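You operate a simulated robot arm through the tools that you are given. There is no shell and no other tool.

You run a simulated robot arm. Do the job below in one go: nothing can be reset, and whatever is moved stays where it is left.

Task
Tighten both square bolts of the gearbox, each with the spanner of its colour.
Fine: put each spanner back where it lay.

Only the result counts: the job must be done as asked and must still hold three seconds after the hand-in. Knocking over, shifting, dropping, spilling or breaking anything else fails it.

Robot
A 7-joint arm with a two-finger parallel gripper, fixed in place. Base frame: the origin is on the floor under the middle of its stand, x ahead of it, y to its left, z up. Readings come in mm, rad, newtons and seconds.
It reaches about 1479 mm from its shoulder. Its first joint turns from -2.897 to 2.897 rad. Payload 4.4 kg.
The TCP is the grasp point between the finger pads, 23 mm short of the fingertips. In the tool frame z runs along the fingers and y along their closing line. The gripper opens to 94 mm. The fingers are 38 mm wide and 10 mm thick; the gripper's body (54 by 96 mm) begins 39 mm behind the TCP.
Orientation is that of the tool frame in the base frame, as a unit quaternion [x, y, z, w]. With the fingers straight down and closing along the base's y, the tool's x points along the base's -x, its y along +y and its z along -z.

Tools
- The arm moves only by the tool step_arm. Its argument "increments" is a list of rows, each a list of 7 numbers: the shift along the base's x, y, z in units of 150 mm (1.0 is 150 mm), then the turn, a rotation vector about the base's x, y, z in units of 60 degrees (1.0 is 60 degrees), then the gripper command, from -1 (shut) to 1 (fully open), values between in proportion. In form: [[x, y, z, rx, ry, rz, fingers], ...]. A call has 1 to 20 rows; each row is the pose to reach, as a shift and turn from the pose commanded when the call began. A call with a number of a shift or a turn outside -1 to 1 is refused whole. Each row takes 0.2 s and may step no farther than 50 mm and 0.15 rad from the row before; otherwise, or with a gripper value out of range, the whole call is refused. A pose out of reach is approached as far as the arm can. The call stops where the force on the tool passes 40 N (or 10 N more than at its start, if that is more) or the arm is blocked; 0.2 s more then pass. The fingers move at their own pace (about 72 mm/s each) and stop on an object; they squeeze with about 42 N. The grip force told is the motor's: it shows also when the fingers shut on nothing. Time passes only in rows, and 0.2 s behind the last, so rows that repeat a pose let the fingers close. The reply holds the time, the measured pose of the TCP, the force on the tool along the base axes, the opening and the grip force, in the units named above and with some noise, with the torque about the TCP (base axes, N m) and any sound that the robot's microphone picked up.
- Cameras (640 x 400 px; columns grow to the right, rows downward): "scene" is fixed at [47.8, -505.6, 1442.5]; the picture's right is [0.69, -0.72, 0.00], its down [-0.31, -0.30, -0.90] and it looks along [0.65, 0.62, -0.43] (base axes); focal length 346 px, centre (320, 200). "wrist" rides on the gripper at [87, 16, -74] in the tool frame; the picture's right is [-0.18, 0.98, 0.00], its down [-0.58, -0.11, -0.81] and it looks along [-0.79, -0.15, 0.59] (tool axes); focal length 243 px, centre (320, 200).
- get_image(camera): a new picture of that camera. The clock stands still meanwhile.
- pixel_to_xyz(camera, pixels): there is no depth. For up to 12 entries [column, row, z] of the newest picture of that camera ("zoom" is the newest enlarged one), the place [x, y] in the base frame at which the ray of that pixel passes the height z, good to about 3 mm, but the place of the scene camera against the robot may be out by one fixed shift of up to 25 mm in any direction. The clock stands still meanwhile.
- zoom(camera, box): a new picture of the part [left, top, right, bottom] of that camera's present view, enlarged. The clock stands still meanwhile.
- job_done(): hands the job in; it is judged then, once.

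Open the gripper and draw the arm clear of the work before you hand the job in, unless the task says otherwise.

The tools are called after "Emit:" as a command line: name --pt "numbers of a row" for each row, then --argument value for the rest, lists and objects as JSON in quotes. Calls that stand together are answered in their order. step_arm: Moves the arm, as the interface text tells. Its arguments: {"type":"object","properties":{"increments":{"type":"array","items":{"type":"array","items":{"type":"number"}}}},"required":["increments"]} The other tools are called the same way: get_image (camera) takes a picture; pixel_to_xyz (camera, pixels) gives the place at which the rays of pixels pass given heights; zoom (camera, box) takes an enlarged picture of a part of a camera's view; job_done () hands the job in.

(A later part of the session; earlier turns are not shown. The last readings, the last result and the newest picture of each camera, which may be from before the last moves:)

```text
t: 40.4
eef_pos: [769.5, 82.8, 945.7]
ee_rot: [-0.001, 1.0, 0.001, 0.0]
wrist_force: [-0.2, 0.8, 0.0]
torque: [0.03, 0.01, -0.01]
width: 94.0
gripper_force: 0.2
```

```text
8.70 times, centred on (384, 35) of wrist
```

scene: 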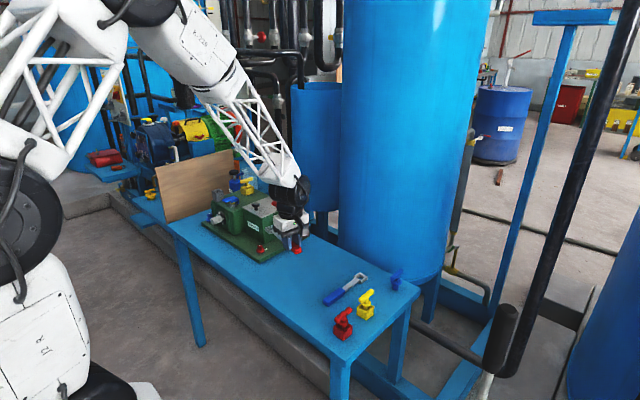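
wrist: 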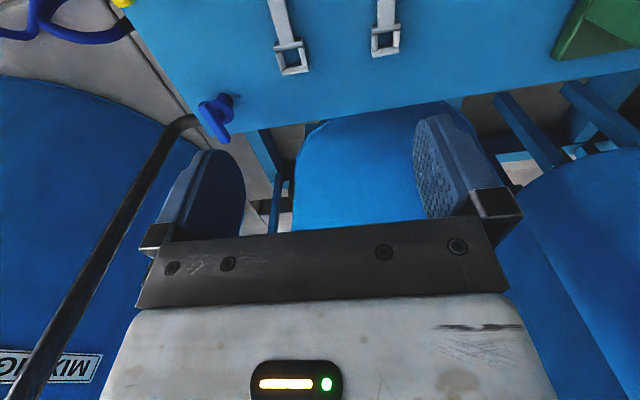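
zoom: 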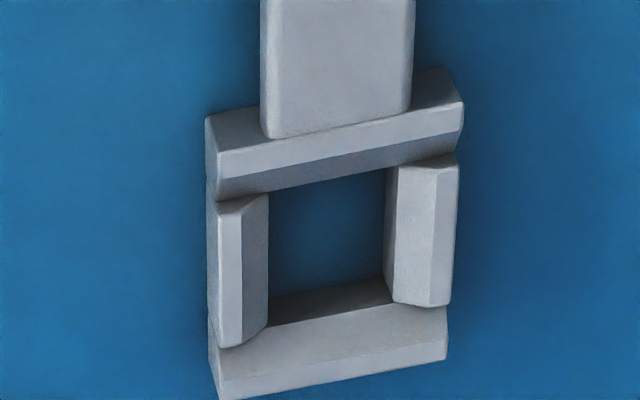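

The arm has settled; the pose really repeats only to ~2 mm, while red moved only ~0.8 mm relative to blue. I check that pixel_to_xyz gives the same blue ring position now (centre ≈(331,237.3)), i.e. uses the true pose.

Emit:
zoom --camera "wrist" --box '[266, 30, 314, 80]'

Emit:
pixel_to_xyz --camera "zoom" --pixels '[[331, 237.3, 716], [331, 237.3, 716], [331, 237.3, 716], [331, 237.3, 716], [331, 237.3, 716], [331, 237.3, 716], [331, 237.3, 716], [331, 237.3, 716], [331, 237.3, 716], [331, 237.3, 716], [331, 237.3, 716], [331, 237.3, 716]]'

Emit:
zoom --camera "wrist" --box '[362, 12, 406, 58]'

Emit:
pixel_to_xyz --camera "zoom" --pixels '[[335.5, 255.5, 716], [335.5, 255.5, 716], [335.5, 255.5, 716], [335.5, 255.5, 716], [335.5, 255.5, 716], [335.5, 255.5, 716], [335.5, 255.5, 716], [335.5, 255.5, 716], [335.5, 255.5, 716], [335.5, 255.5, 716], [335.5, 255.5, 716], [335.5, 255.5, 716]]'

```text
8.00 times, centred on (290, 55) of wrist
```

zoom: 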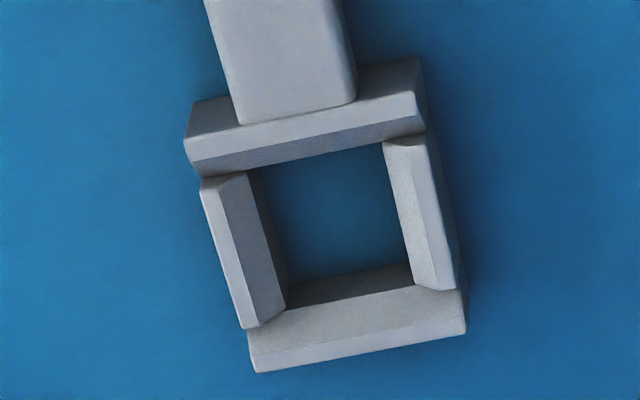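

```text
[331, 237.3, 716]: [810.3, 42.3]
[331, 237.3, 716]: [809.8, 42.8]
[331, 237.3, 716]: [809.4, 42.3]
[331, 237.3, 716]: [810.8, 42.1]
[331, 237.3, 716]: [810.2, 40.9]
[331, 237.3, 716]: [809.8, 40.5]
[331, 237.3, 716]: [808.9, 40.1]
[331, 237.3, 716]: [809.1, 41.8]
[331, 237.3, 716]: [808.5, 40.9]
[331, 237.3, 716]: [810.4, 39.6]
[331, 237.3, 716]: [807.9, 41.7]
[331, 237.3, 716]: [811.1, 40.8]
```

```text
8.70 times, centred on (384, 35) of wrist
```

zoom: 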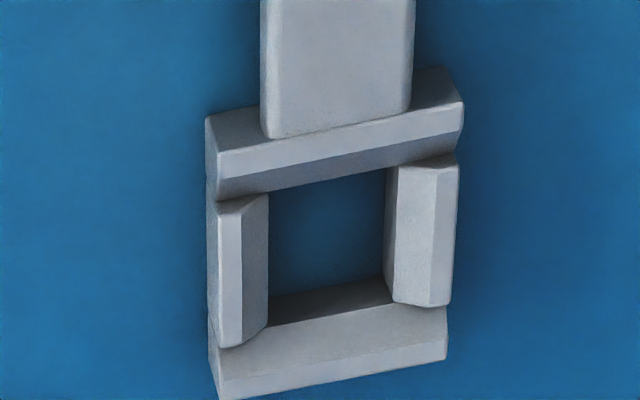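

```text
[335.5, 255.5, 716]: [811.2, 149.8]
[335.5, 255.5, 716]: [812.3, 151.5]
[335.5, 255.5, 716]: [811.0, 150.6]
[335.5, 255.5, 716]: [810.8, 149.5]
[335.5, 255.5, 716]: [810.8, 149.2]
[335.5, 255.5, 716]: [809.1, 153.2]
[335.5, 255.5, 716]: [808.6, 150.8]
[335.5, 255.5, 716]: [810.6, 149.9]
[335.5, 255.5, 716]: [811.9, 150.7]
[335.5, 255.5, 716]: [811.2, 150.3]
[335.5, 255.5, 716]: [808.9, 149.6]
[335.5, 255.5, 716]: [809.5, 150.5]
```

pixel_to_xyz repeats well (blue ring 809.7,41.3; red ring now 810.5,150.5), so the earlier analysis says my second nudge went the wrong way and the bolt target was right. I go back down to re-grasp red.

Emit:
step_arm --pt "-0.2 0.15 -0.1 0 0 0 1" --pt "-0.4 0.3 -0.2 0 0 0 1" --pt "-0.599 0.451 -0.3 0 0 0 1" --pt "-0.599 0.451 -0.6 0 0 0 1" --pt "-0.599 0.451 -0.9 0 0 0 1" --pt "-0.599 0.451 -0.967 0 0 0 1"

Emit:
step_arm --pt "0 0 -0.2 0 0 0 1" --pt "0 0 -0.35 0 0 0 1" --pt "0 0 -0.45 0 0 0 1" --pt "0 0 -0.5 0 0 0 1" --pt "0 0 -0.5 0 0 0 1"

Emit:
step_arm --pt "0 0 0 0 0 0 0.3" --pt "0 0 0 0 0 0 -0.3" --pt "0 0 0 0 0 0 -1" --pt "0 0 0 0 0 0 -1" --pt "0 0 0 0 0 0 -1" --pt "0 0 0 0 0 0 -1"

Emit:
step_arm --pt "0 0 0 0 0 0 -1"

Emit:
step_arm --pt "0 0 0 0 0 0 -1"

Emit:
step_arm --pt "0 0 0 0 0 0 -1"

Emit:
get_image --camera "wrist"

Emit:
zoom --camera "wrist" --box '[250, 50, 410, 230]'

```text
t: 41.8
eef_pos: [682.1, 152.3, 797.1]
ee_rot: [0.0, 1.0, 0.0, 0.0]
wrist_force: [0.9, -0.3, 0.0]
torque: [0.0, -0.01, -0.03]
width: 94.0
gripper_force: 0.0
```

```text
t: 43.0
eef_pos: [682.7, 151.9, 725.6]
ee_rot: [0.0, 1.0, 0.0, 0.0]
wrist_force: [0.1, 0.3, -0.8]
torque: [0.0, 0.0, 0.0]
width: 94.0
gripper_force: 0.0
```

```text
t: 44.4
eef_pos: [683.5, 151.6, 724.6]
ee_rot: [-0.002, 1.0, 0.0, 0.0]
wrist_force: [0.5, 0.1, 1.0]
torque: [-0.03, -0.05, -0.05]
width: 23.1
gripper_force: 41.8
```

```text
t: 44.8
eef_pos: [682.6, 152.3, 725.8]
ee_rot: [0.001, 1.0, 0.0, 0.0]
wrist_force: [-0.5, 0.8, 0.8]
torque: [-0.01, 0.04, -0.02]
width: 23.2
gripper_force: 41.7
```

```text
t: 45.2
eef_pos: [682.9, 152.1, 726.7]
ee_rot: [0.0, 1.0, 0.001, 0.0]
wrist_force: [0.0, -0.3, 0.9]
torque: [-0.02, 0.04, -0.05]
width: 23.0
gripper_force: 41.8
```

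```text
t: 45.6
eef_pos: [682.7, 150.9, 725.1]
ee_rot: [0.0, 1.0, 0.0, 0.0]
wrist_force: [-0.3, 0.5, -0.1]
torque: [-0.04, 0.02, -0.02]
width: 23.3
gripper_force: 41.7
```

```text
taken
```

wrist: 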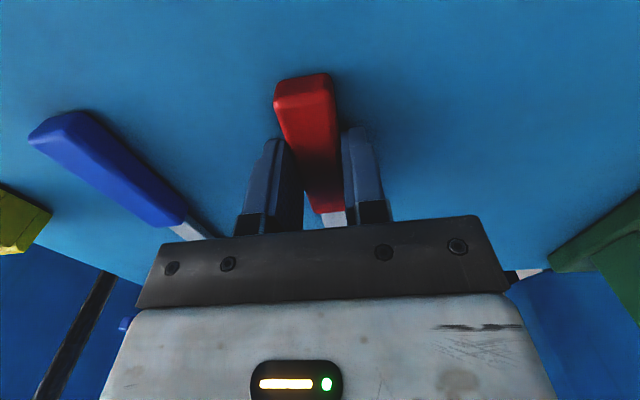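

```text
2.22 times, centred on (330, 140) of wrist
```

zoom: 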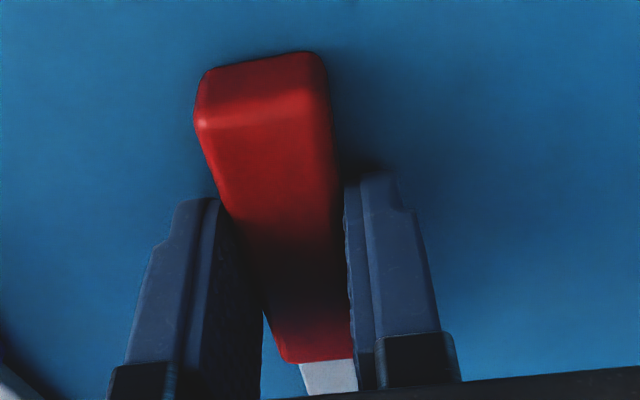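

Readings at the grasp average (682.9,151.8,725.5), so the ring is ≈127.6 mm ahead this time. I lift and swing the spanner to the bolt again.

Emit:
step_arm --pt "0 0 0.05 0 0 0 -1" --pt "0 0 0.3 0 0 0 -1" --pt "0 0 0.6 0 0 0 -1" --pt "0 0 0.8 0 0 0 -1" --pt "0 0 0.8 0 0 0 -1"

Emit:
step_arm --pt "-0.048 0 0.03 0 0 0.134 -1" --pt "-0.096 0 0.06 0 0 0.268 -1" --pt "-0.145 0 0.09 0 0 0.403 -1" --pt "-0.193 0 0.1 0 0 0.537 -1" --pt "-0.241 0 0.1 0 0 0.671 -1" --pt "-0.241 0 0.1 0 0 0.671 -1"

Emit:
step_arm --pt "0 0.05 0 0 0 0.134 -1" --pt "0 0.1 0 0 0 0.268 -1" --pt "0 0.15 0 0 0 0.403 -1" --pt "0 0.2 0 0 0 0.537 -1" --pt "0 0.25 0 0 0 0.671 -1" --pt "0 0.25 0 0 0 0.671 -1"

Emit:
step_arm --pt "0 0.0 -0.2 0 0 0 -1" --pt "0 0.1 -0.4 0 0 0 -1" --pt "0 0.3 -0.5 0 0 0 -1" --pt "0 0.4 -0.5 0 0 0 -1" --pt "0 0.475 -0.5 0 0 0 -1" --pt "0 0.475 -0.5 0 0 0 -1"

Emit:
step_arm --pt "0 0 0 0 0 0 -1"

Emit:
step_arm --pt "0 0 0 0 0 0 -1"

Emit:
step_arm --pt "0 0 0 0 0 0 -1"

Emit:
zoom --camera "scene" --box '[248, 232, 276, 256]'

```text
t: 46.8
eef_pos: [682.4, 149.2, 845.8]
ee_rot: [0.001, 1.0, 0.0, 0.0]
wrist_force: [-0.1, 1.7, -1.1]
torque: [-0.01, 0.09, 0.0]
width: 23.4
gripper_force: 42.0
```

```text
t: 48.2
eef_pos: [645.3, 149.4, 860.6]
ee_rot: [-0.344, 0.939, 0.0, 0.0]
wrist_force: [-0.1, -0.4, -1.7]
torque: [-0.04, 0.05, -0.01]
width: 23.3
gripper_force: 42.5
```

```text
t: 49.6
eef_pos: [644.9, 188.2, 862.6]
ee_rot: [-0.647, 0.763, 0.0, 0.0]
wrist_force: [-0.9, 0.7, -1.9]
torque: [-0.06, 0.03, 0.0]
width: 23.1
gripper_force: 41.7
```

```text
t: 51.0
eef_pos: [643.6, 261.7, 787.0]
ee_rot: [-0.646, 0.763, 0.0, 0.0]
wrist_force: [-0.2, -0.1, -1.4]
torque: [-0.05, 0.01, -0.02]
width: 23.2
gripper_force: 41.5
```

```text
t: 51.4
eef_pos: [644.4, 260.6, 786.1]
ee_rot: [-0.646, 0.764, 0.001, -0.001]
wrist_force: [0.8, 0.5, -1.2]
torque: [-0.09, -0.02, -0.01]
width: 23.3
gripper_force: 42.1
```

```text
t: 51.8
eef_pos: [645.9, 260.0, 787.0]
ee_rot: [-0.646, 0.763, 0.0, 0.0]
wrist_force: [0.1, 0.7, -1.1]
torque: [-0.06, -0.02, -0.01]
width: 23.3
gripper_force: 41.9
```

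```text
t: 52.2
eef_pos: [644.6, 260.9, 786.2]
ee_rot: [-0.646, 0.763, -0.001, 0.0]
wrist_force: [0.7, 0.3, -1.4]
torque: [-0.07, 0.0, 0.0]
width: 23.3
gripper_force: 41.8
```

```text
16.00 times, centred on (262, 244) of scene
```

zoom: 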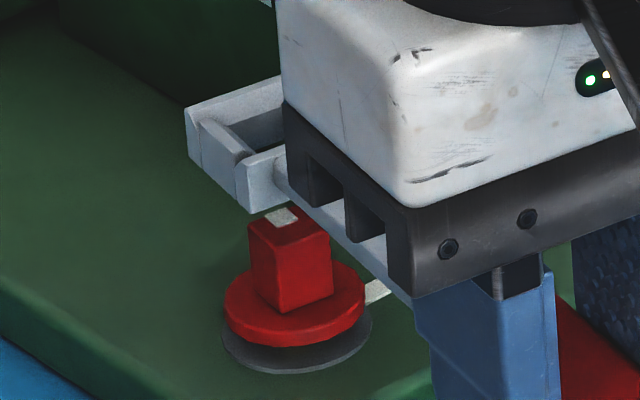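

Compared with the first hover (which the contact analysis says was nearly centred), the ring now appears (-6,-7) zoom pixels off, i.e. ~3.2 mm too far along the spanner. I move back by (-0.5,-3.1) mm and look again.

Emit:
step_arm --pt "-0.0035 -0.021 0 0 0 0 -1" --pt "-0.0035 -0.021 0 0 0 0 -1"

Emit:
step_arm --pt "0 0 0 0 0 0 -1"

Emit:
step_arm --pt "0 0 0 0 0 0 -1"

Emit:
zoom --camera "scene" --box '[248, 232, 276, 256]'

```text
t: 52.8
eef_pos: [642.4, 256.7, 786.2]
ee_rot: [-0.646, 0.763, -0.001, 0.0]
wrist_force: [-0.6, 0.1, -1.4]
torque: [-0.06, 0.0, 0.0]
width: 23.3
gripper_force: 42.1
```

```text
t: 53.2
eef_pos: [643.7, 257.3, 784.9]
ee_rot: [-0.646, 0.763, 0.001, 0.0]
wrist_force: [0.0, 0.3, -1.6]
torque: [-0.04, 0.0, 0.0]
width: 23.5
gripper_force: 42.0
```

```text
t: 53.6
eef_pos: [644.4, 257.9, 787.3]
ee_rot: [-0.646, 0.763, 0.0, 0.0]
wrist_force: [-0.4, -0.1, -1.1]
torque: [-0.07, 0.02, -0.01]
width: 23.4
gripper_force: 42.3
```

```text
16.00 times, centred on (262, 244) of scene
```

zoom: 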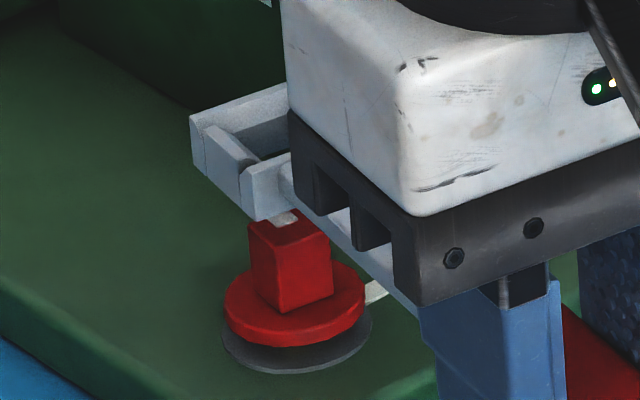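

Ring corners are now at (190,115), (253,167), (254,221), matching the target. I descend to just above the head, then in small steps.

Emit:
step_arm --pt "0 0 -0.04 0 0 0 -1" --pt "0 0 -0.08 0 0 0 -1" --pt "0 0 -0.1 0 0 0 -1"

Emit:
step_arm --pt "0 0 -0.01 0 0 0 -1" --pt "0 0 -0.017 0 0 0 -1"

Emit:
zoom --camera "scene" --box '[248, 232, 276, 256]'

```text
t: 54.4
eef_pos: [643.6, 256.5, 769.7]
ee_rot: [-0.647, 0.763, 0.0, 0.0]
wrist_force: [0.3, 0.3, -1.4]
torque: [-0.06, 0.03, 0.02]
width: 23.6
gripper_force: 42.1
```

```text
t: 55.0
eef_pos: [644.2, 256.5, 767.6]
ee_rot: [-0.646, 0.763, 0.0, 0.0]
wrist_force: [0.2, 0.3, -2.5]
torque: [-0.02, -0.01, 0.04]
width: 23.6
gripper_force: 42.0
```

```text
16.00 times, centred on (262, 244) of scene
```

zoom: 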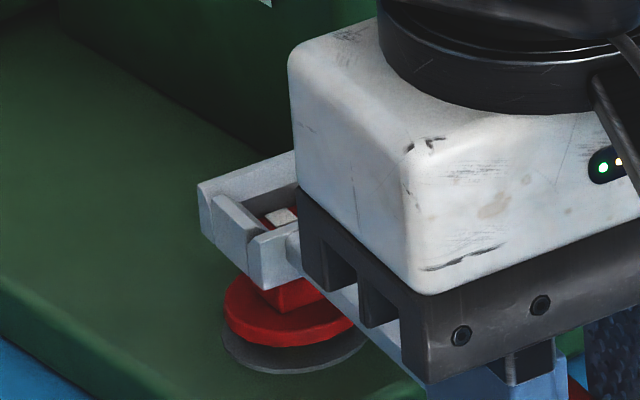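

No contact yet though the ring bottom (≈745) is already below the head top, and the head is visible inside the ring. I continue down in 1 mm steps.

Emit:
step_arm --pt "0 0 -0.007 0 0 0 -1" --pt "0 0 -0.013 0 0 0 -1"

Emit:
step_arm --pt "0 0 -0.007 0 0 0 -1" --pt "0 0 -0.013 0 0 0 -1"

```text
t: 55.6
eef_pos: [644.7, 257.5, 767.1]
ee_rot: [-0.646, 0.763, 0.0, 0.0]
wrist_force: [0.0, 0.1, -1.4]
torque: [-0.06, 0.03, -0.01]
width: 23.2
gripper_force: 41.8
```

```text
t: 56.2
eef_pos: [644.9, 257.8, 764.8]
ee_rot: [-0.646, 0.764, 0.0, -0.001]
wrist_force: [-0.8, 0.3, -1.7]
torque: [-0.05, 0.02, 0.08]
width: 23.2
gripper_force: 41.8
```

Still free at z≈764.8 (ring bottom ≈742, past the bevel). I keep going down in small steps.

Emit:
step_arm --pt "0 0 -0.007 0 0 0 -1" --pt "0 0 -0.013 0 0 0 -1"

Emit:
step_arm --pt "0 0 -0.007 0 0 0 -1" --pt "0 0 -0.013 0 0 0 -1"

Emit:
zoom --camera "scene" --box '[248, 232, 276, 256]'

```text
t: 56.8
eef_pos: [644.4, 258.0, 763.3]
ee_rot: [-0.646, 0.763, 0.0, 0.001]
wrist_force: [0.3, 6.4, 1.5]
torque: [0.4, -0.05, 0.06]
width: 23.4
gripper_force: 41.8
```

```text
t: 57.4
eef_pos: [644.6, 257.2, 759.8]
ee_rot: [-0.646, 0.763, 0.001, 0.0]
wrist_force: [3.3, 15.3, 4.0]
torque: [1.05, -0.17, -0.08]
width: 23.4
gripper_force: 42.1
```

```text
16.00 times, centred on (262, 244) of scene
```

zoom: 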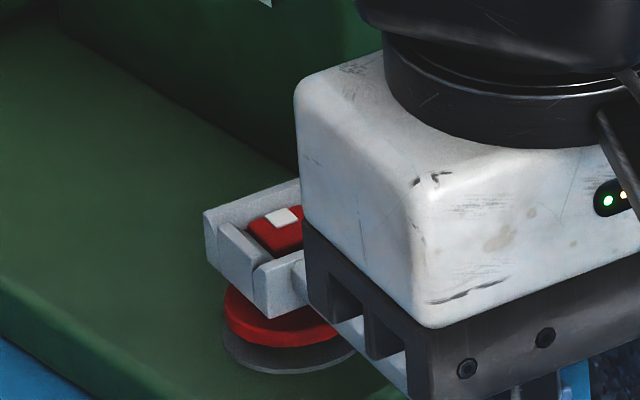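

The ring is now well around the head (ring corner at (270,318), head visible inside), with a +15 N push in y: the far wall presses on the head. I ease 1 mm along +y.

Emit:
step_arm --pt "0.001 0.006 0 0 0 0 -1" --pt "0.001 0.006 0 0 0 0 -1"

Emit:
step_arm --pt "0.0 0.0 0 0 0 0 -1"

```text
t: 58.0
eef_pos: [644.7, 256.8, 760.4]
ee_rot: [-0.647, 0.763, 0.0, -0.001]
wrist_force: [-0.3, 0.2, -1.3]
torque: [-0.01, 0.0, -0.02]
width: 23.5
gripper_force: 41.6
```

```text
t: 58.4
eef_pos: [645.2, 256.8, 760.3]
ee_rot: [-0.646, 0.763, 0.0, 0.0]
wrist_force: [-0.6, -0.5, -1.2]
torque: [-0.08, 0.0, 0.08]
width: 23.2
gripper_force: 41.8
```

Now it is free with the ring seated about 10 mm over the head. I start the clockwise turn about the bolt: first 16° in two rows, then check forces.

Emit:
step_arm --pt "-0.0585 0.0125 0 0 0 -0.067 -1" --pt "-0.1169 0.0281 0 0 0 -0.1337 -1" --pt "-0.1737 0.0484 0 0 0 -0.2003 -1" --pt "-0.2285 0.072 0 0 0 -0.267 -1"

Emit:
zoom --camera "scene" --box '[248, 232, 276, 256]'

```text
t: 59.4
eef_pos: [609.1, 268.2, 759.7]
ee_rot: [-0.534, 0.846, 0.001, 0.001]
wrist_force: [5.4, 7.1, -2.4]
torque: [-0.05, -0.02, -0.13]
width: 23.5
gripper_force: 42.0
```

```text
16.00 times, centred on (262, 244) of scene
```

zoom: 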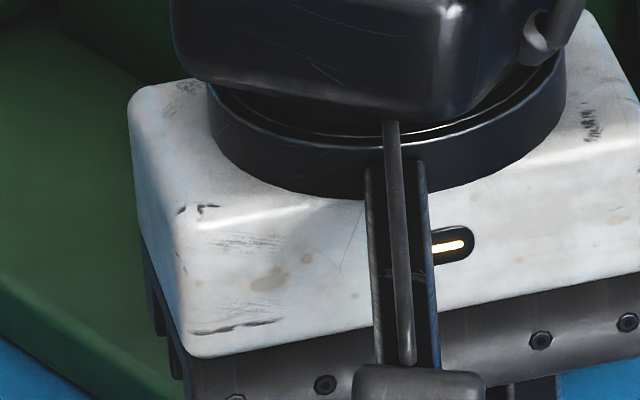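

Tangential resistance is small (~2 N) with an ~9 N pull along the spanner, so I shift 0.6 mm toward the bolt and continue turning by 24°.

Emit:
step_arm --pt "-0.0771 0.0465 0 0 0 -0.1 -1" --pt "-0.1509 0.0971 0 0 0 -0.2 -1" --pt "-0.2191 0.1553 0 0 0 -0.3 -1" --pt "-0.2807 0.2204 0 0 0 -0.4 -1"

Emit:
zoom --camera "scene" --box '[236, 225, 284, 265]'

```text
t: 60.4
eef_pos: [567.1, 301.9, 760.8]
ee_rot: [-0.345, 0.939, 0.001, 0.0]
wrist_force: [-6.6, -8.6, -0.6]
torque: [-0.18, 0.12, -0.24]
width: 23.3
gripper_force: 42.1
```

```text
10.00 times, centred on (260, 245) of scene
```

zoom: 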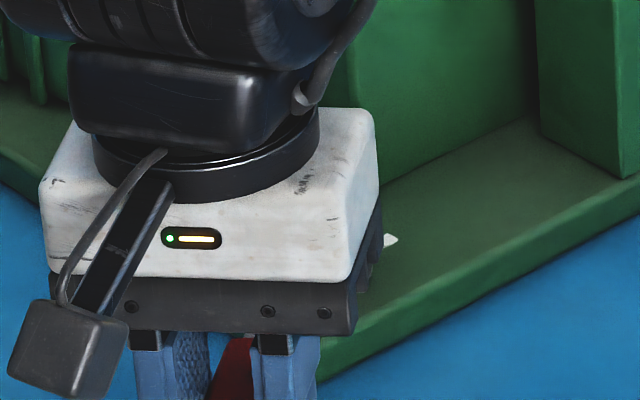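

Now there is an -11 N push along the spanner (0.6 mm was a bit too much) and ~2–3 N tangential. I back off 0.5 mm along the spanner while turning another 24°.

Emit:
step_arm --pt "-0.0573 0.0691 0 0 0 -0.1 -1" --pt "-0.1043 0.1458 0 0 0 -0.2 -1" --pt "-0.143 0.227 0 0 0 -0.3 -1" --pt "-0.173 0.3118 0 0 0 -0.4 -1"

Emit:
zoom --camera "scene" --box '[236, 225, 284, 265]'

```text
t: 61.4
eef_pos: [543.1, 348.0, 759.8]
ee_rot: [-0.143, 0.99, 0.0, 0.0]
wrist_force: [-4.1, 1.5, -3.3]
torque: [-0.05, 0.3, 0.29]
width: 23.5
gripper_force: 42.3
```

```text
10.00 times, centred on (260, 245) of scene
```

zoom: 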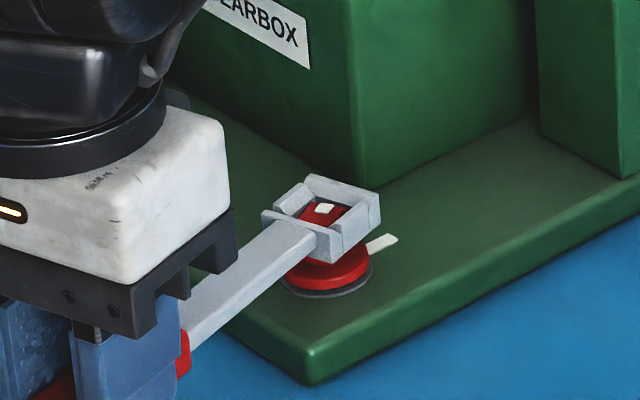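

The ring and head are visible again with the head's mark at (323,208). I enlarge to read the bolt angle.

Emit:
zoom --camera "scene" --box '[256, 236, 280, 256]'

```text
16.00 times, centred on (268, 246) of scene
```

zoom: 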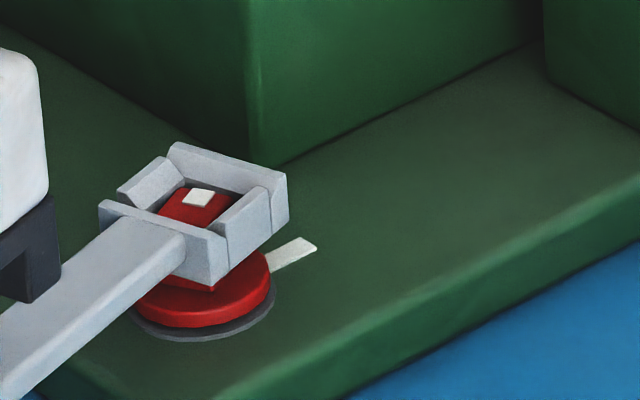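

Turning goes smoothly; the mark still lags. I continue to a spanner angle of 0° and read the forces.

Emit:
step_arm --pt "-0.0196 0.0801 0 0 0 -0.0917 -1" --pt "-0.0315 0.1617 0 0 0 -0.1833 -1" --pt "-0.0354 0.2441 0 0 0 -0.275 -1"

Emit:
zoom --camera "scene" --box '[250, 236, 274, 256]'

```text
t: 62.2
eef_pos: [536.0, 383.6, 759.1]
ee_rot: [0.0, 1.0, 0.001, 0.001]
wrist_force: [-9.2, 7.5, -1.0]
torque: [0.12, 0.07, 1.1]
width: 23.5
gripper_force: 42.4
```

```text
16.00 times, centred on (262, 246) of scene
```

zoom: 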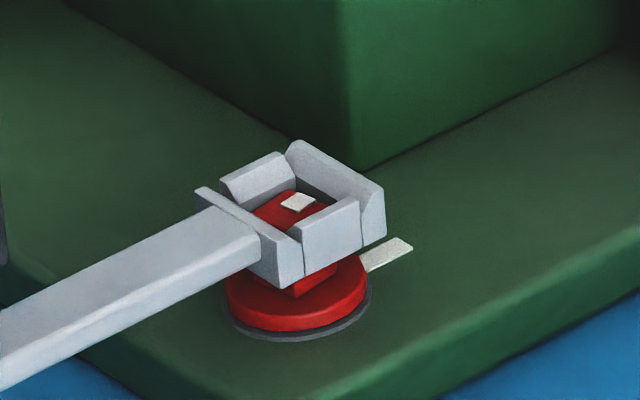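

Resistance torque at the bolt is still small; the side forces just show a slight centring error. I correct (-0.6,+0.6) mm and go on to -4° to take up the play.

Emit:
step_arm --pt "-0.003 0.034 0 0 0 -0.0333 -1" --pt "-0.0016 0.064 0 0 0 -0.0667 -1" --pt "-0.0016 0.064 0 0 0 -0.0667 -1"

Emit:
zoom --camera "scene" --box '[250, 236, 274, 256]'

```text
t: 63.0
eef_pos: [537.3, 393.7, 760.2]
ee_rot: [0.035, 0.999, 0.001, 0.0]
wrist_force: [-3.3, 0.2, -2.3]
torque: [0.0, 0.25, 0.0]
width: 23.4
gripper_force: 42.2
```

```text
16.00 times, centred on (262, 246) of scene
```

zoom: 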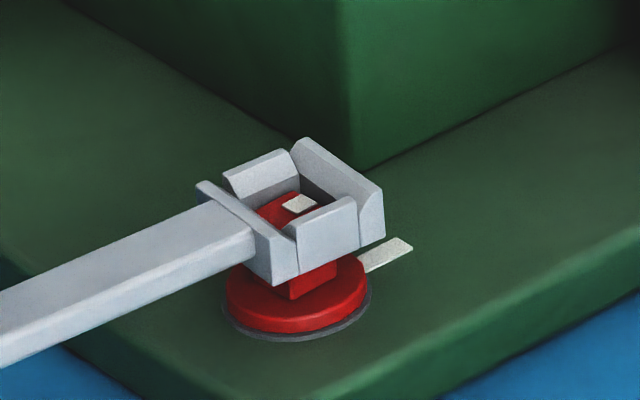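

Forces are near zero, the flange is almost down on its washer, and the mark points to roughly +14° by my reading. I turn on to -10° to take up the remaining play and watch the torque.

Emit:
step_arm --pt "0.005 0.0447 0 0 0 -0.05 -1" --pt "0.011 0.0893 0 0 0 -0.1 -1" --pt "0.011 0.0893 0 0 0 -0.1 -1"

Emit:
zoom --camera "scene" --box '[250, 236, 274, 256]'

```text
t: 63.8
eef_pos: [539.7, 407.5, 761.0]
ee_rot: [0.087, 0.996, 0.0, 0.0]
wrist_force: [-18.6, -3.0, 4.8]
torque: [-0.19, -0.23, -0.64]
width: 23.2
gripper_force: 42.3
```

```text
16.00 times, centred on (262, 246) of scene
```

zoom: 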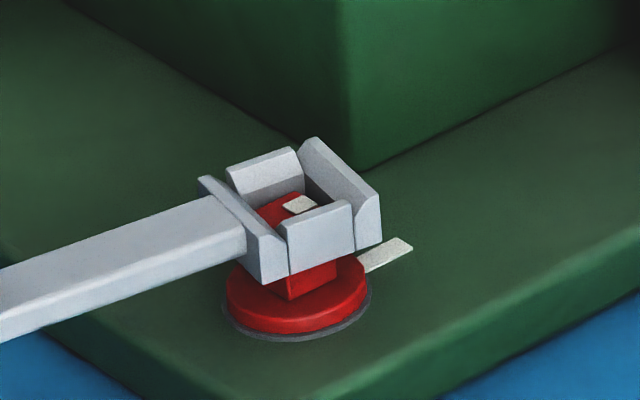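

The bolt's own torque is still ~0.15 N·m and the mark no longer changes between -4° and -10°, so I need a clear look. I relieve the -19 N push (0.8 mm back) and lift the spanner straight up 60 mm to see the head.

Emit:
step_arm --pt "-0.005 0.001 0 0 0 0.03 -1" --pt "-0.005 0.001 0.05 0 0 0.03 -1" --pt "-0.005 0.001 0.15 0 0 0.03 -1" --pt "-0.005 0.001 0.4 0 0 0.03 -1" --pt "-0.005 0.001 0.4 0 0 0.03 -1"

Emit:
zoom --camera "scene" --box '[246, 226, 278, 256]'

Emit:
zoom --camera "scene" --box '[250, 240, 274, 256]'

```text
t: 65.0
eef_pos: [538.1, 408.2, 820.3]
ee_rot: [0.07, 0.998, 0.001, 0.001]
wrist_force: [0.3, -0.2, -2.0]
torque: [-0.02, 0.08, -0.02]
width: 23.2
gripper_force: 41.7
```

```text
13.33 times, centred on (262, 241) of scene
```

zoom: 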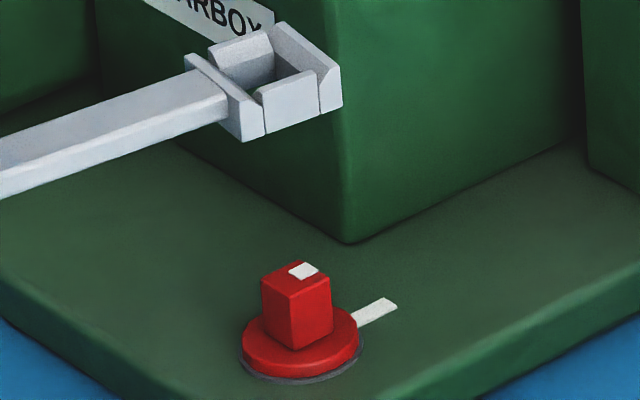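

```text
16.00 times, centred on (262, 248) of scene
```

zoom: 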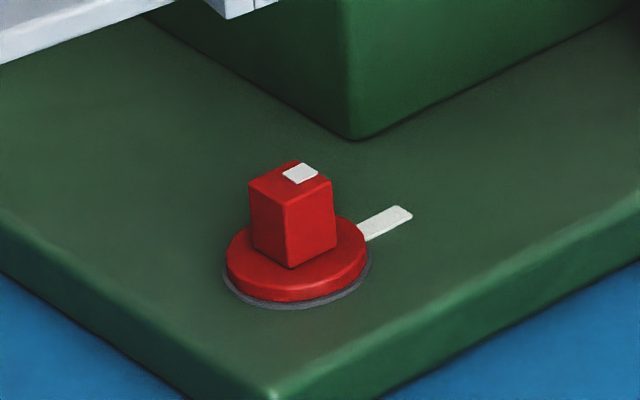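

The flange now sits on its washer. I enlarge the head further to measure the mark's direction.

Emit:
zoom --camera "scene" --box '[254, 242, 270, 252]'

Emit:
get_image --camera "wrist"

```text
16.00 times, centred on (262, 247) of scene
```

zoom: 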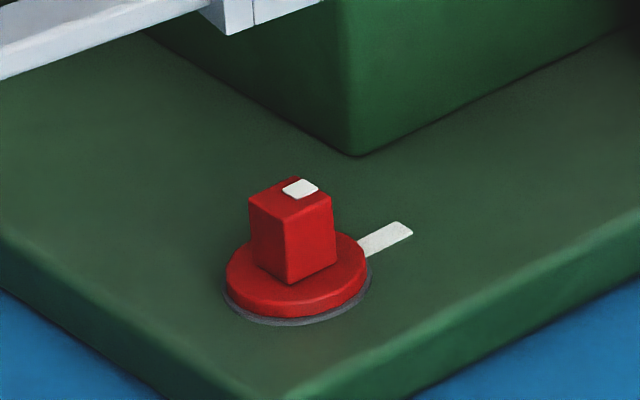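

```text
taken
```

wrist: 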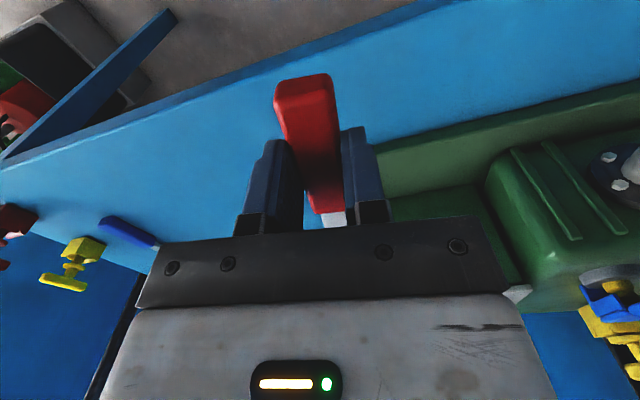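

By its front edge the head has turned to about +4°, but the mark reading is ambiguous from this angle. I raise the spanner and go over the bolt for the steep wrist view.

Emit:
step_arm --pt "0 0 0.3 0 0 0.05 -1" --pt "0 0 0.6 0 0 0.1 -1" --pt "0 0 0.84 0 0 0.137 -1" --pt "0.3 -0.05 0.84 0 0 0.137 -1" --pt "0.6 -0.1 0.84 0 0 0.137 -1" --pt "0.887 -0.163 0.84 0 0 0.137 -1" --pt "0.887 -0.163 0.84 0 0 0.137 -1"

Emit:
get_image --camera "wrist"

Emit:
zoom --camera "wrist" --box '[295, 0, 347, 44]'

```text
t: 66.6
eef_pos: [673.3, 384.7, 950.6]
ee_rot: [-0.001, 1.0, 0.001, 0.002]
wrist_force: [0.1, -0.6, -1.6]
torque: [0.0, 0.08, 0.01]
width: 23.3
gripper_force: 42.4
```

```text
taken
```

wrist: 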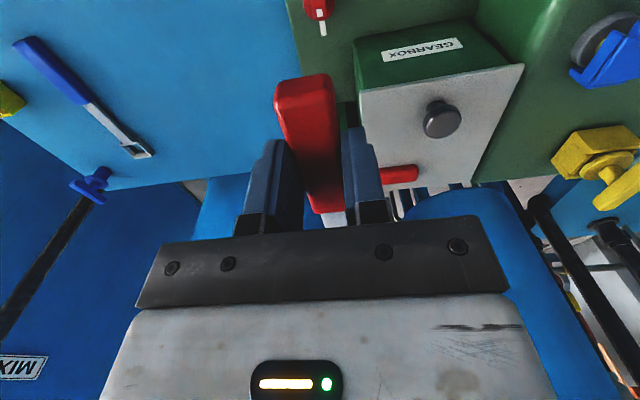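

```text
9.09 times, centred on (321, 22) of wrist
```

zoom: 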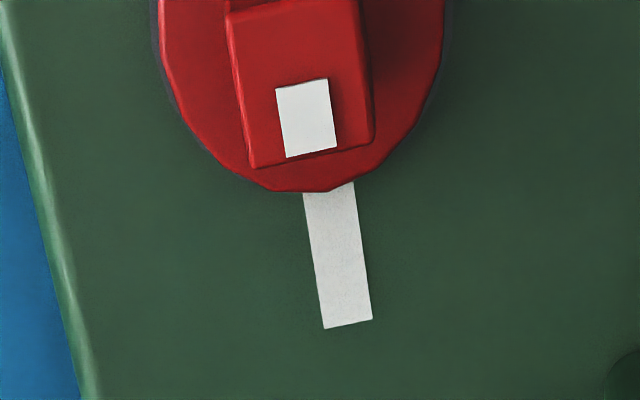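

The head's mark now points along the plate mark (both near 0°, head perhaps 1–2° past), and the flange is seated: red is tight. I now take the red spanner back toward its place.

Emit:
step_arm --pt "0 -0.25 0 0 0 0 -1" --pt "0 -0.5 0 0 0 0 -1" --pt "0 -0.75 0 0 0 0 -1" --pt "0 -1.0 0 0 0 0 -1"

Emit:
step_arm --pt "0.035 -0.275 0 0 0 0 -1" --pt "0.07 -0.5495 0 0 0 0 -1" --pt "0.07 -0.5495 -0.3 0 0 0 -1" --pt "0.07 -0.5495 -0.6 0 0 0 -1" --pt "0.07 -0.5495 -0.9 0 0 0 -1" --pt "0.07 -0.5495 -0.9 0 0 0 -1"

Emit:
step_arm --pt "0 0 0 0 0 0 -1"

Emit:
step_arm --pt "0 0 0 0 0 0 -1"

Emit:
zoom --camera "scene" --box '[270, 200, 370, 290]'

Emit:
get_image --camera "wrist"

```text
t: 67.6
eef_pos: [675.4, 231.1, 947.3]
ee_rot: [-0.001, 1.0, 0.0, 0.0]
wrist_force: [0.0, -0.4, -0.8]
torque: [0.02, 0.09, -0.02]
width: 23.2
gripper_force: 42.3
```

```text
t: 69.0
eef_pos: [684.6, 149.8, 812.1]
ee_rot: [0.0, 1.0, 0.0, 0.001]
wrist_force: [0.6, -0.4, -1.4]
torque: [0.0, 0.04, -0.02]
width: 23.4
gripper_force: 41.8
```

```text
t: 69.4
eef_pos: [684.6, 150.3, 811.7]
ee_rot: [-0.001, 1.0, 0.0, 0.0]
wrist_force: [0.1, 0.2, -1.8]
torque: [-0.02, 0.07, 0.02]
width: 23.4
gripper_force: 41.9
```

```text
t: 69.8
eef_pos: [684.2, 149.6, 812.6]
ee_rot: [0.0, 1.0, 0.0, -0.001]
wrist_force: [-0.4, -0.2, -2.1]
torque: [-0.04, 0.01, 0.03]
width: 23.4
gripper_force: 41.7
```

```text
4.44 times, centred on (320, 245) of scene
```

zoom: 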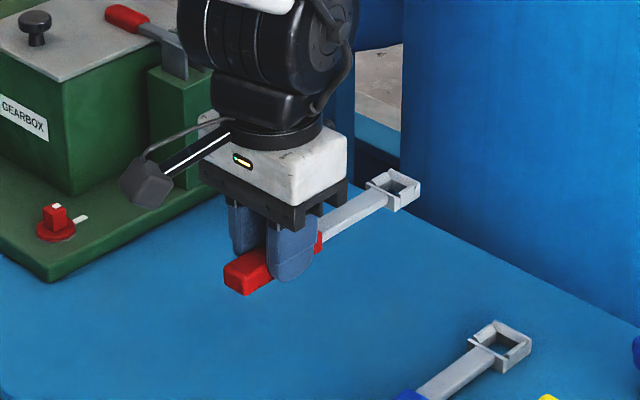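

```text
taken
```

wrist: 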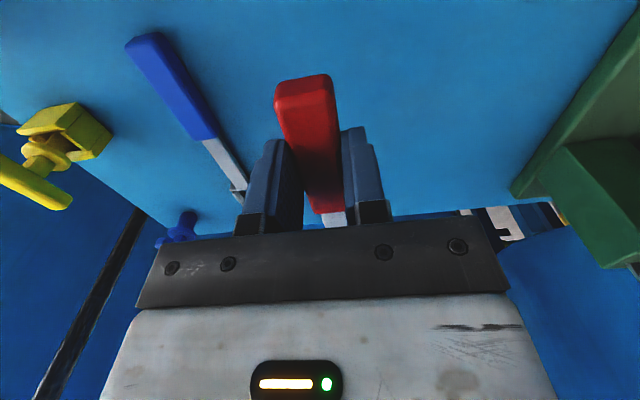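

Readings average (684.5,149.9,812.1) against the original grasp readings of about (681.3,151.8), so I shift (-3.2,+1.9) mm and lower the red spanner to just above the table.

Emit:
step_arm --pt "-0.0213 0.0127 0 0 0 0 -1" --pt "-0.0213 0.0127 -0.25 0 0 0 -1" --pt "-0.0213 0.0127 -0.45 0 0 0 -1" --pt "-0.0213 0.0127 -0.53 0 0 0 -1" --pt "-0.0213 0.0127 -0.55 0 0 0 -1"

Emit:
step_arm --pt "0 0 -0.01 0 0 0 -1" --pt "0 0 -0.015 0 0 0 -1"

Emit:
zoom --camera "scene" --box '[270, 215, 370, 305]'

```text
t: 71.0
eef_pos: [678.4, 151.4, 727.8]
ee_rot: [0.0, 1.0, 0.0, 0.0]
wrist_force: [-0.3, 0.3, -1.6]
torque: [-0.02, 0.06, -0.04]
width: 23.4
gripper_force: 41.9
```

```text
t: 71.6
eef_pos: [678.9, 152.5, 724.8]
ee_rot: [0.0, 1.0, 0.0, 0.0]
wrist_force: [-1.2, -0.2, -1.6]
torque: [-0.02, 0.07, 0.02]
width: 23.1
gripper_force: 41.9
```

```text
4.44 times, centred on (320, 260) of scene
```

zoom: 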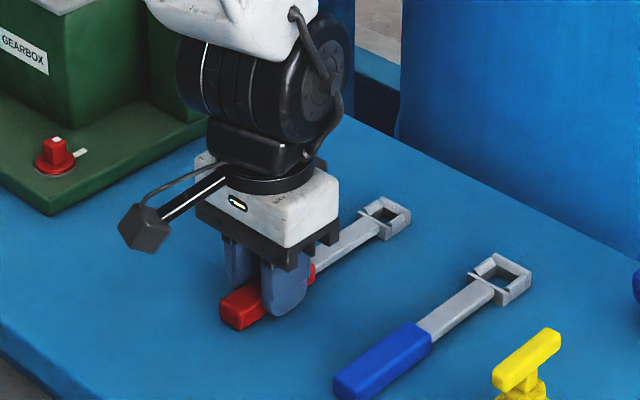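

Readings now show x≈678.7 and the ring at (385,216) versus (390,214) originally; no table contact yet. I shift +2.4 mm in x and lower a little more.

Emit:
step_arm --pt "0.016 0 0 0 0 0 -1" --pt "0.016 0 -0.007 0 0 0 -1"

Emit:
step_arm --pt "0 0 -0.007 0 0 0 -1" --pt "0 0 -0.007 0 0 0 -1"

Emit:
zoom --camera "scene" --box '[270, 215, 370, 305]'

```text
t: 72.2
eef_pos: [681.6, 153.6, 726.0]
ee_rot: [0.0, 1.0, 0.0, 0.0]
wrist_force: [-1.2, 0.2, -0.5]
torque: [-0.02, 0.07, -0.01]
width: 23.6
gripper_force: 42.1
```

```text
t: 72.8
eef_pos: [682.5, 152.5, 724.7]
ee_rot: [0.0, 1.0, 0.002, 0.001]
wrist_force: [-4.2, -5.6, 24.1]
torque: [-0.16, 1.0, 0.16]
width: 23.2
gripper_force: 42.4
```

```text
4.44 times, centred on (320, 260) of scene
```

zoom: 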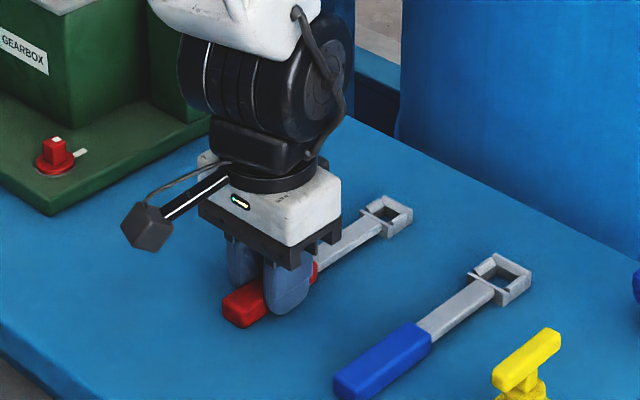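

The rear of the handle touches the table (24 N) at (682,152). I ease up 1 mm and open the fingers so the spanner lies flat.

Emit:
step_arm --pt "0 0 0.007 0 0 0 -1" --pt "0 0 0.007 0 0 0 -1" --pt "0 0 0.007 0 0 0 -0.4" --pt "0 0 0.007 0 0 0 -0.4" --pt "0 0 0.007 0 0 0 0.3" --pt "0 0 0.007 0 0 0 1" --pt "0 0 0.007 0 0 0 1"

Emit:
step_arm --pt "0 0 0.2 0 0 0 1" --pt "0 0 0.5 0 0 0 1" --pt "0 0 0.8 0 0 0 1" --pt "0 0 1.0 0 0 0 1"

Emit:
step_arm --pt "0.15 -0.11 0.2 0 0 0 1" --pt "0.3 -0.22 0.4 0 0 0 1" --pt "0.45 -0.33 0.47 0 0 0 1" --pt "0.599 -0.451 0.47 0 0 0 1" --pt "0.599 -0.451 0.47 0 0 0 1"

Emit:
get_image --camera "wrist"

Emit:
get_image --camera "scene"

```text
t: 74.4
eef_pos: [681.1, 152.8, 725.2]
ee_rot: [0.0, 1.0, 0.001, 0.0]
wrist_force: [-0.5, 0.5, -0.3]
torque: [0.01, 0.0, 0.0]
width: 94.1
gripper_force: 0.1
```

```text
t: 75.4
eef_pos: [678.6, 153.1, 875.9]
ee_rot: [0.0, 1.0, 0.0, 0.0]
wrist_force: [1.0, 0.0, 0.0]
torque: [-0.04, 0.01, 0.01]
width: 94.0
gripper_force: 0.1
```

```text
t: 76.6
eef_pos: [770.1, 84.1, 945.7]
ee_rot: [0.0, 1.0, 0.0, 0.0]
wrist_force: [0.4, -0.3, 0.1]
torque: [-0.02, 0.01, 0.0]
width: 94.1
gripper_force: 0.1
```

```text
taken
```

wrist: 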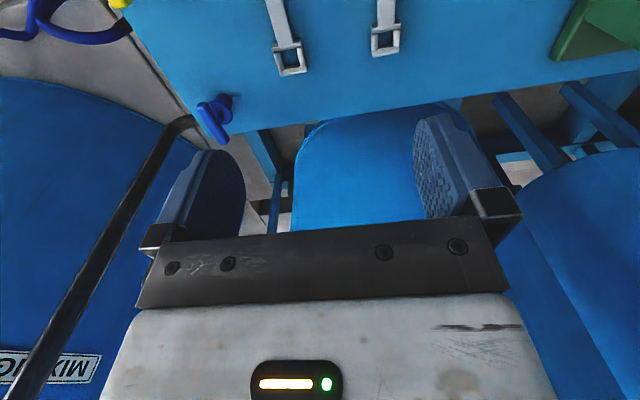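

```text
taken
```

scene: 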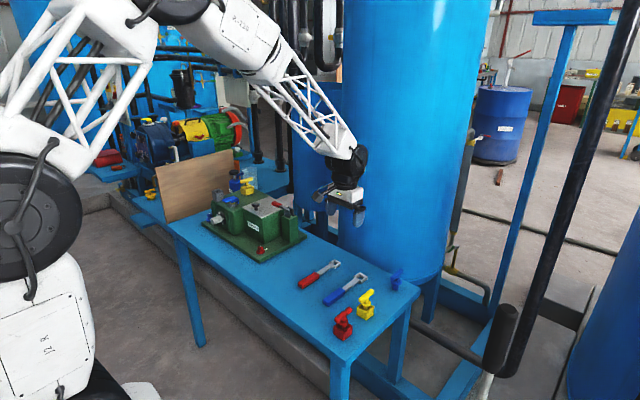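

Both spanners lie on the table. I check the red spanner's position relative to the blue one with the same two enlargements as at the beginning.

Emit:
zoom --camera "wrist" --box '[266, 30, 314, 80]'

Emit:
zoom --camera "wrist" --box '[362, 12, 406, 58]'

Emit:
zoom --camera "scene" --box '[290, 250, 380, 315]'

```text
8.00 times, centred on (290, 55) of wrist
```

zoom: 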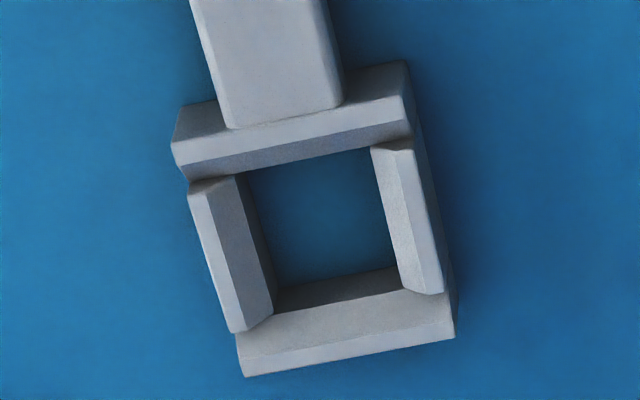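

```text
8.70 times, centred on (384, 35) of wrist
```

zoom: 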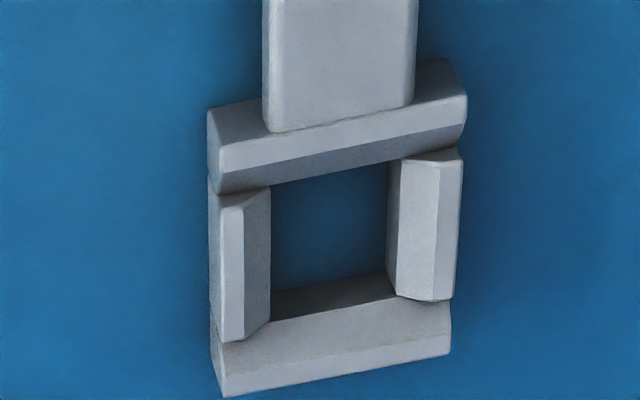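

```text
6.15 times, centred on (335, 282) of scene
```

zoom: 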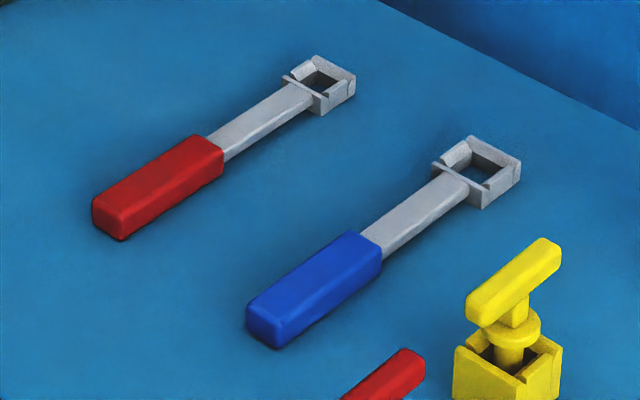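

Red lies within about 3 mm of where it was. Now the blue spanner: I go above its handle at about (676.5,43) and down to z≈800.

Emit:
step_arm --pt "-0.2 -0.09 -0.1 0 0 0 1" --pt "-0.4 -0.18 -0.2 0 0 0 1" --pt "-0.624 -0.277 -0.3 0 0 0 1" --pt "-0.624 -0.277 -0.6 0 0 0 1" --pt "-0.624 -0.277 -0.9 0 0 0 1" --pt "-0.624 -0.277 -0.967 0 0 0 1"

Emit:
step_arm --pt "0 0 0 0 0 0 1"

Emit:
step_arm --pt "0 0 0 0 0 0 1"

Emit:
get_image --camera "wrist"

Emit:
zoom --camera "scene" --box '[300, 235, 400, 325]'

```text
t: 78.0
eef_pos: [676.9, 41.8, 799.2]
ee_rot: [0.0, 1.0, 0.0, 0.0]
wrist_force: [0.4, 0.0, -1.4]
torque: [0.0, -0.01, 0.0]
width: 94.2
gripper_force: 0.0
```

```text
t: 78.4
eef_pos: [677.0, 42.9, 796.8]
ee_rot: [0.0, 1.0, 0.001, 0.001]
wrist_force: [0.8, 0.1, 0.2]
torque: [-0.03, -0.03, -0.01]
width: 94.0
gripper_force: 0.0
```

```text
t: 78.8
eef_pos: [676.5, 42.6, 796.7]
ee_rot: [-0.001, 1.0, 0.0, 0.0]
wrist_force: [-0.7, -0.1, -0.1]
torque: [-0.03, -0.01, 0.01]
width: 94.0
gripper_force: 0.1
```

```text
taken
```

wrist: 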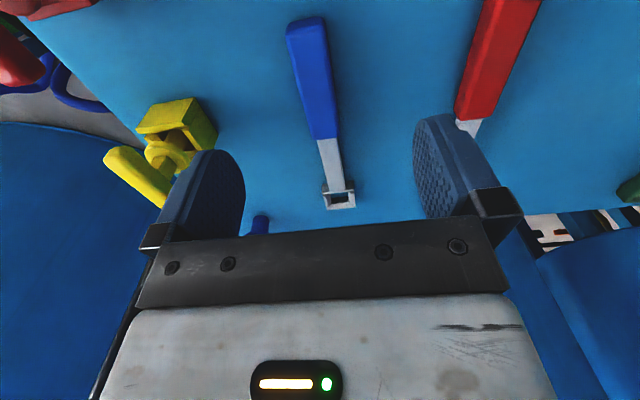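

```text
4.44 times, centred on (350, 280) of scene
```

zoom: 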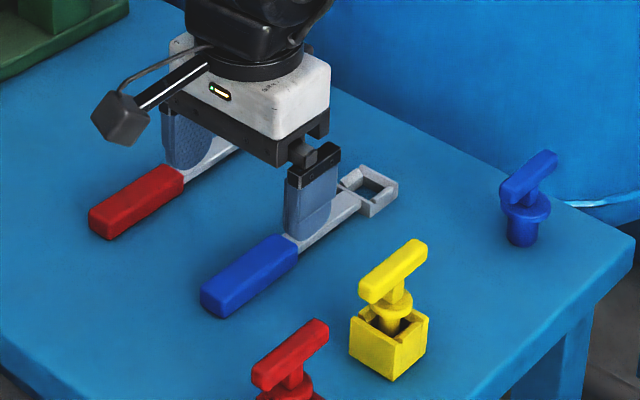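

The yellow item is near the left finger, so I check where it stands before descending.

Emit:
pixel_to_xyz --camera "scene" --pixels '[[365.8, 322, 700], [357, 315, 700], [374, 315, 700], [357, 302, 735], [360, 302, 760], [375, 286, 760]]'

Emit:
pixel_to_xyz --camera "wrist" --pixels '[[143, 105, 735], [218, 125, 735], [180, 160, 735], [105, 155, 770], [160, 205, 770], [190, 98, 735]]'

```text
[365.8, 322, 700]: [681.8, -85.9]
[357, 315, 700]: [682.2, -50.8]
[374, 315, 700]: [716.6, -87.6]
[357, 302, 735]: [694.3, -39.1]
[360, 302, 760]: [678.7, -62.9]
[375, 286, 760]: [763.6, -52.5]
```

```text
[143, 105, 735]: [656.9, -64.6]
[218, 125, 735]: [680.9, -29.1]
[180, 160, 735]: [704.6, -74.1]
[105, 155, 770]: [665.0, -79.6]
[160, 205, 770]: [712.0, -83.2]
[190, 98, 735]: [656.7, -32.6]
```

The yellow block's edge is at y≈-30; with the fingers opened to only ~59 mm there is plenty of room. I narrow the opening and descend to z≈726.

Emit:
step_arm --pt "0 0 0 0 0 0 0.25" --pt "0 0 -0.2 0 0 0 0.25" --pt "0 0 -0.35 0 0 0 0.25" --pt "0 0 -0.44 0 0 0 0.25" --pt "0 0 -0.473 0 0 0 0.25" --pt "0 0 -0.473 0 0 0 0.25"

Emit:
step_arm --pt "0 0 0 0 0 0 0.25"

Emit:
get_image --camera "wrist"

```text
t: 80.2
eef_pos: [676.1, 43.0, 730.1]
ee_rot: [0.001, 1.0, 0.0, 0.001]
wrist_force: [-0.3, 0.5, -0.3]
torque: [0.01, 0.03, 0.02]
width: 58.9
gripper_force: 0.1
```

```text
t: 80.6
eef_pos: [675.5, 43.9, 730.9]
ee_rot: [0.001, 1.0, 0.001, 0.0]
wrist_force: [0.5, 1.1, 0.2]
torque: [0.02, 0.0, 0.04]
width: 59.0
gripper_force: 0.1
```

```text
taken
```

wrist: 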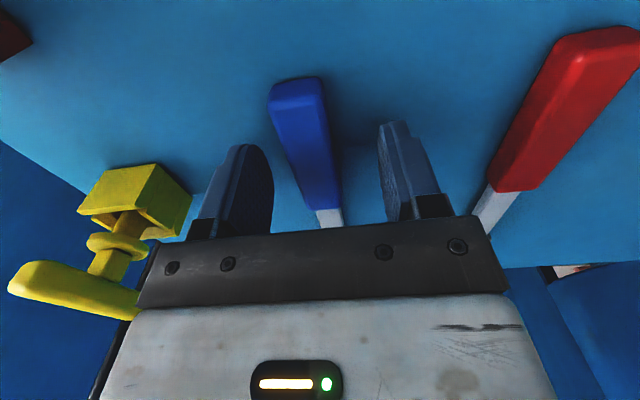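

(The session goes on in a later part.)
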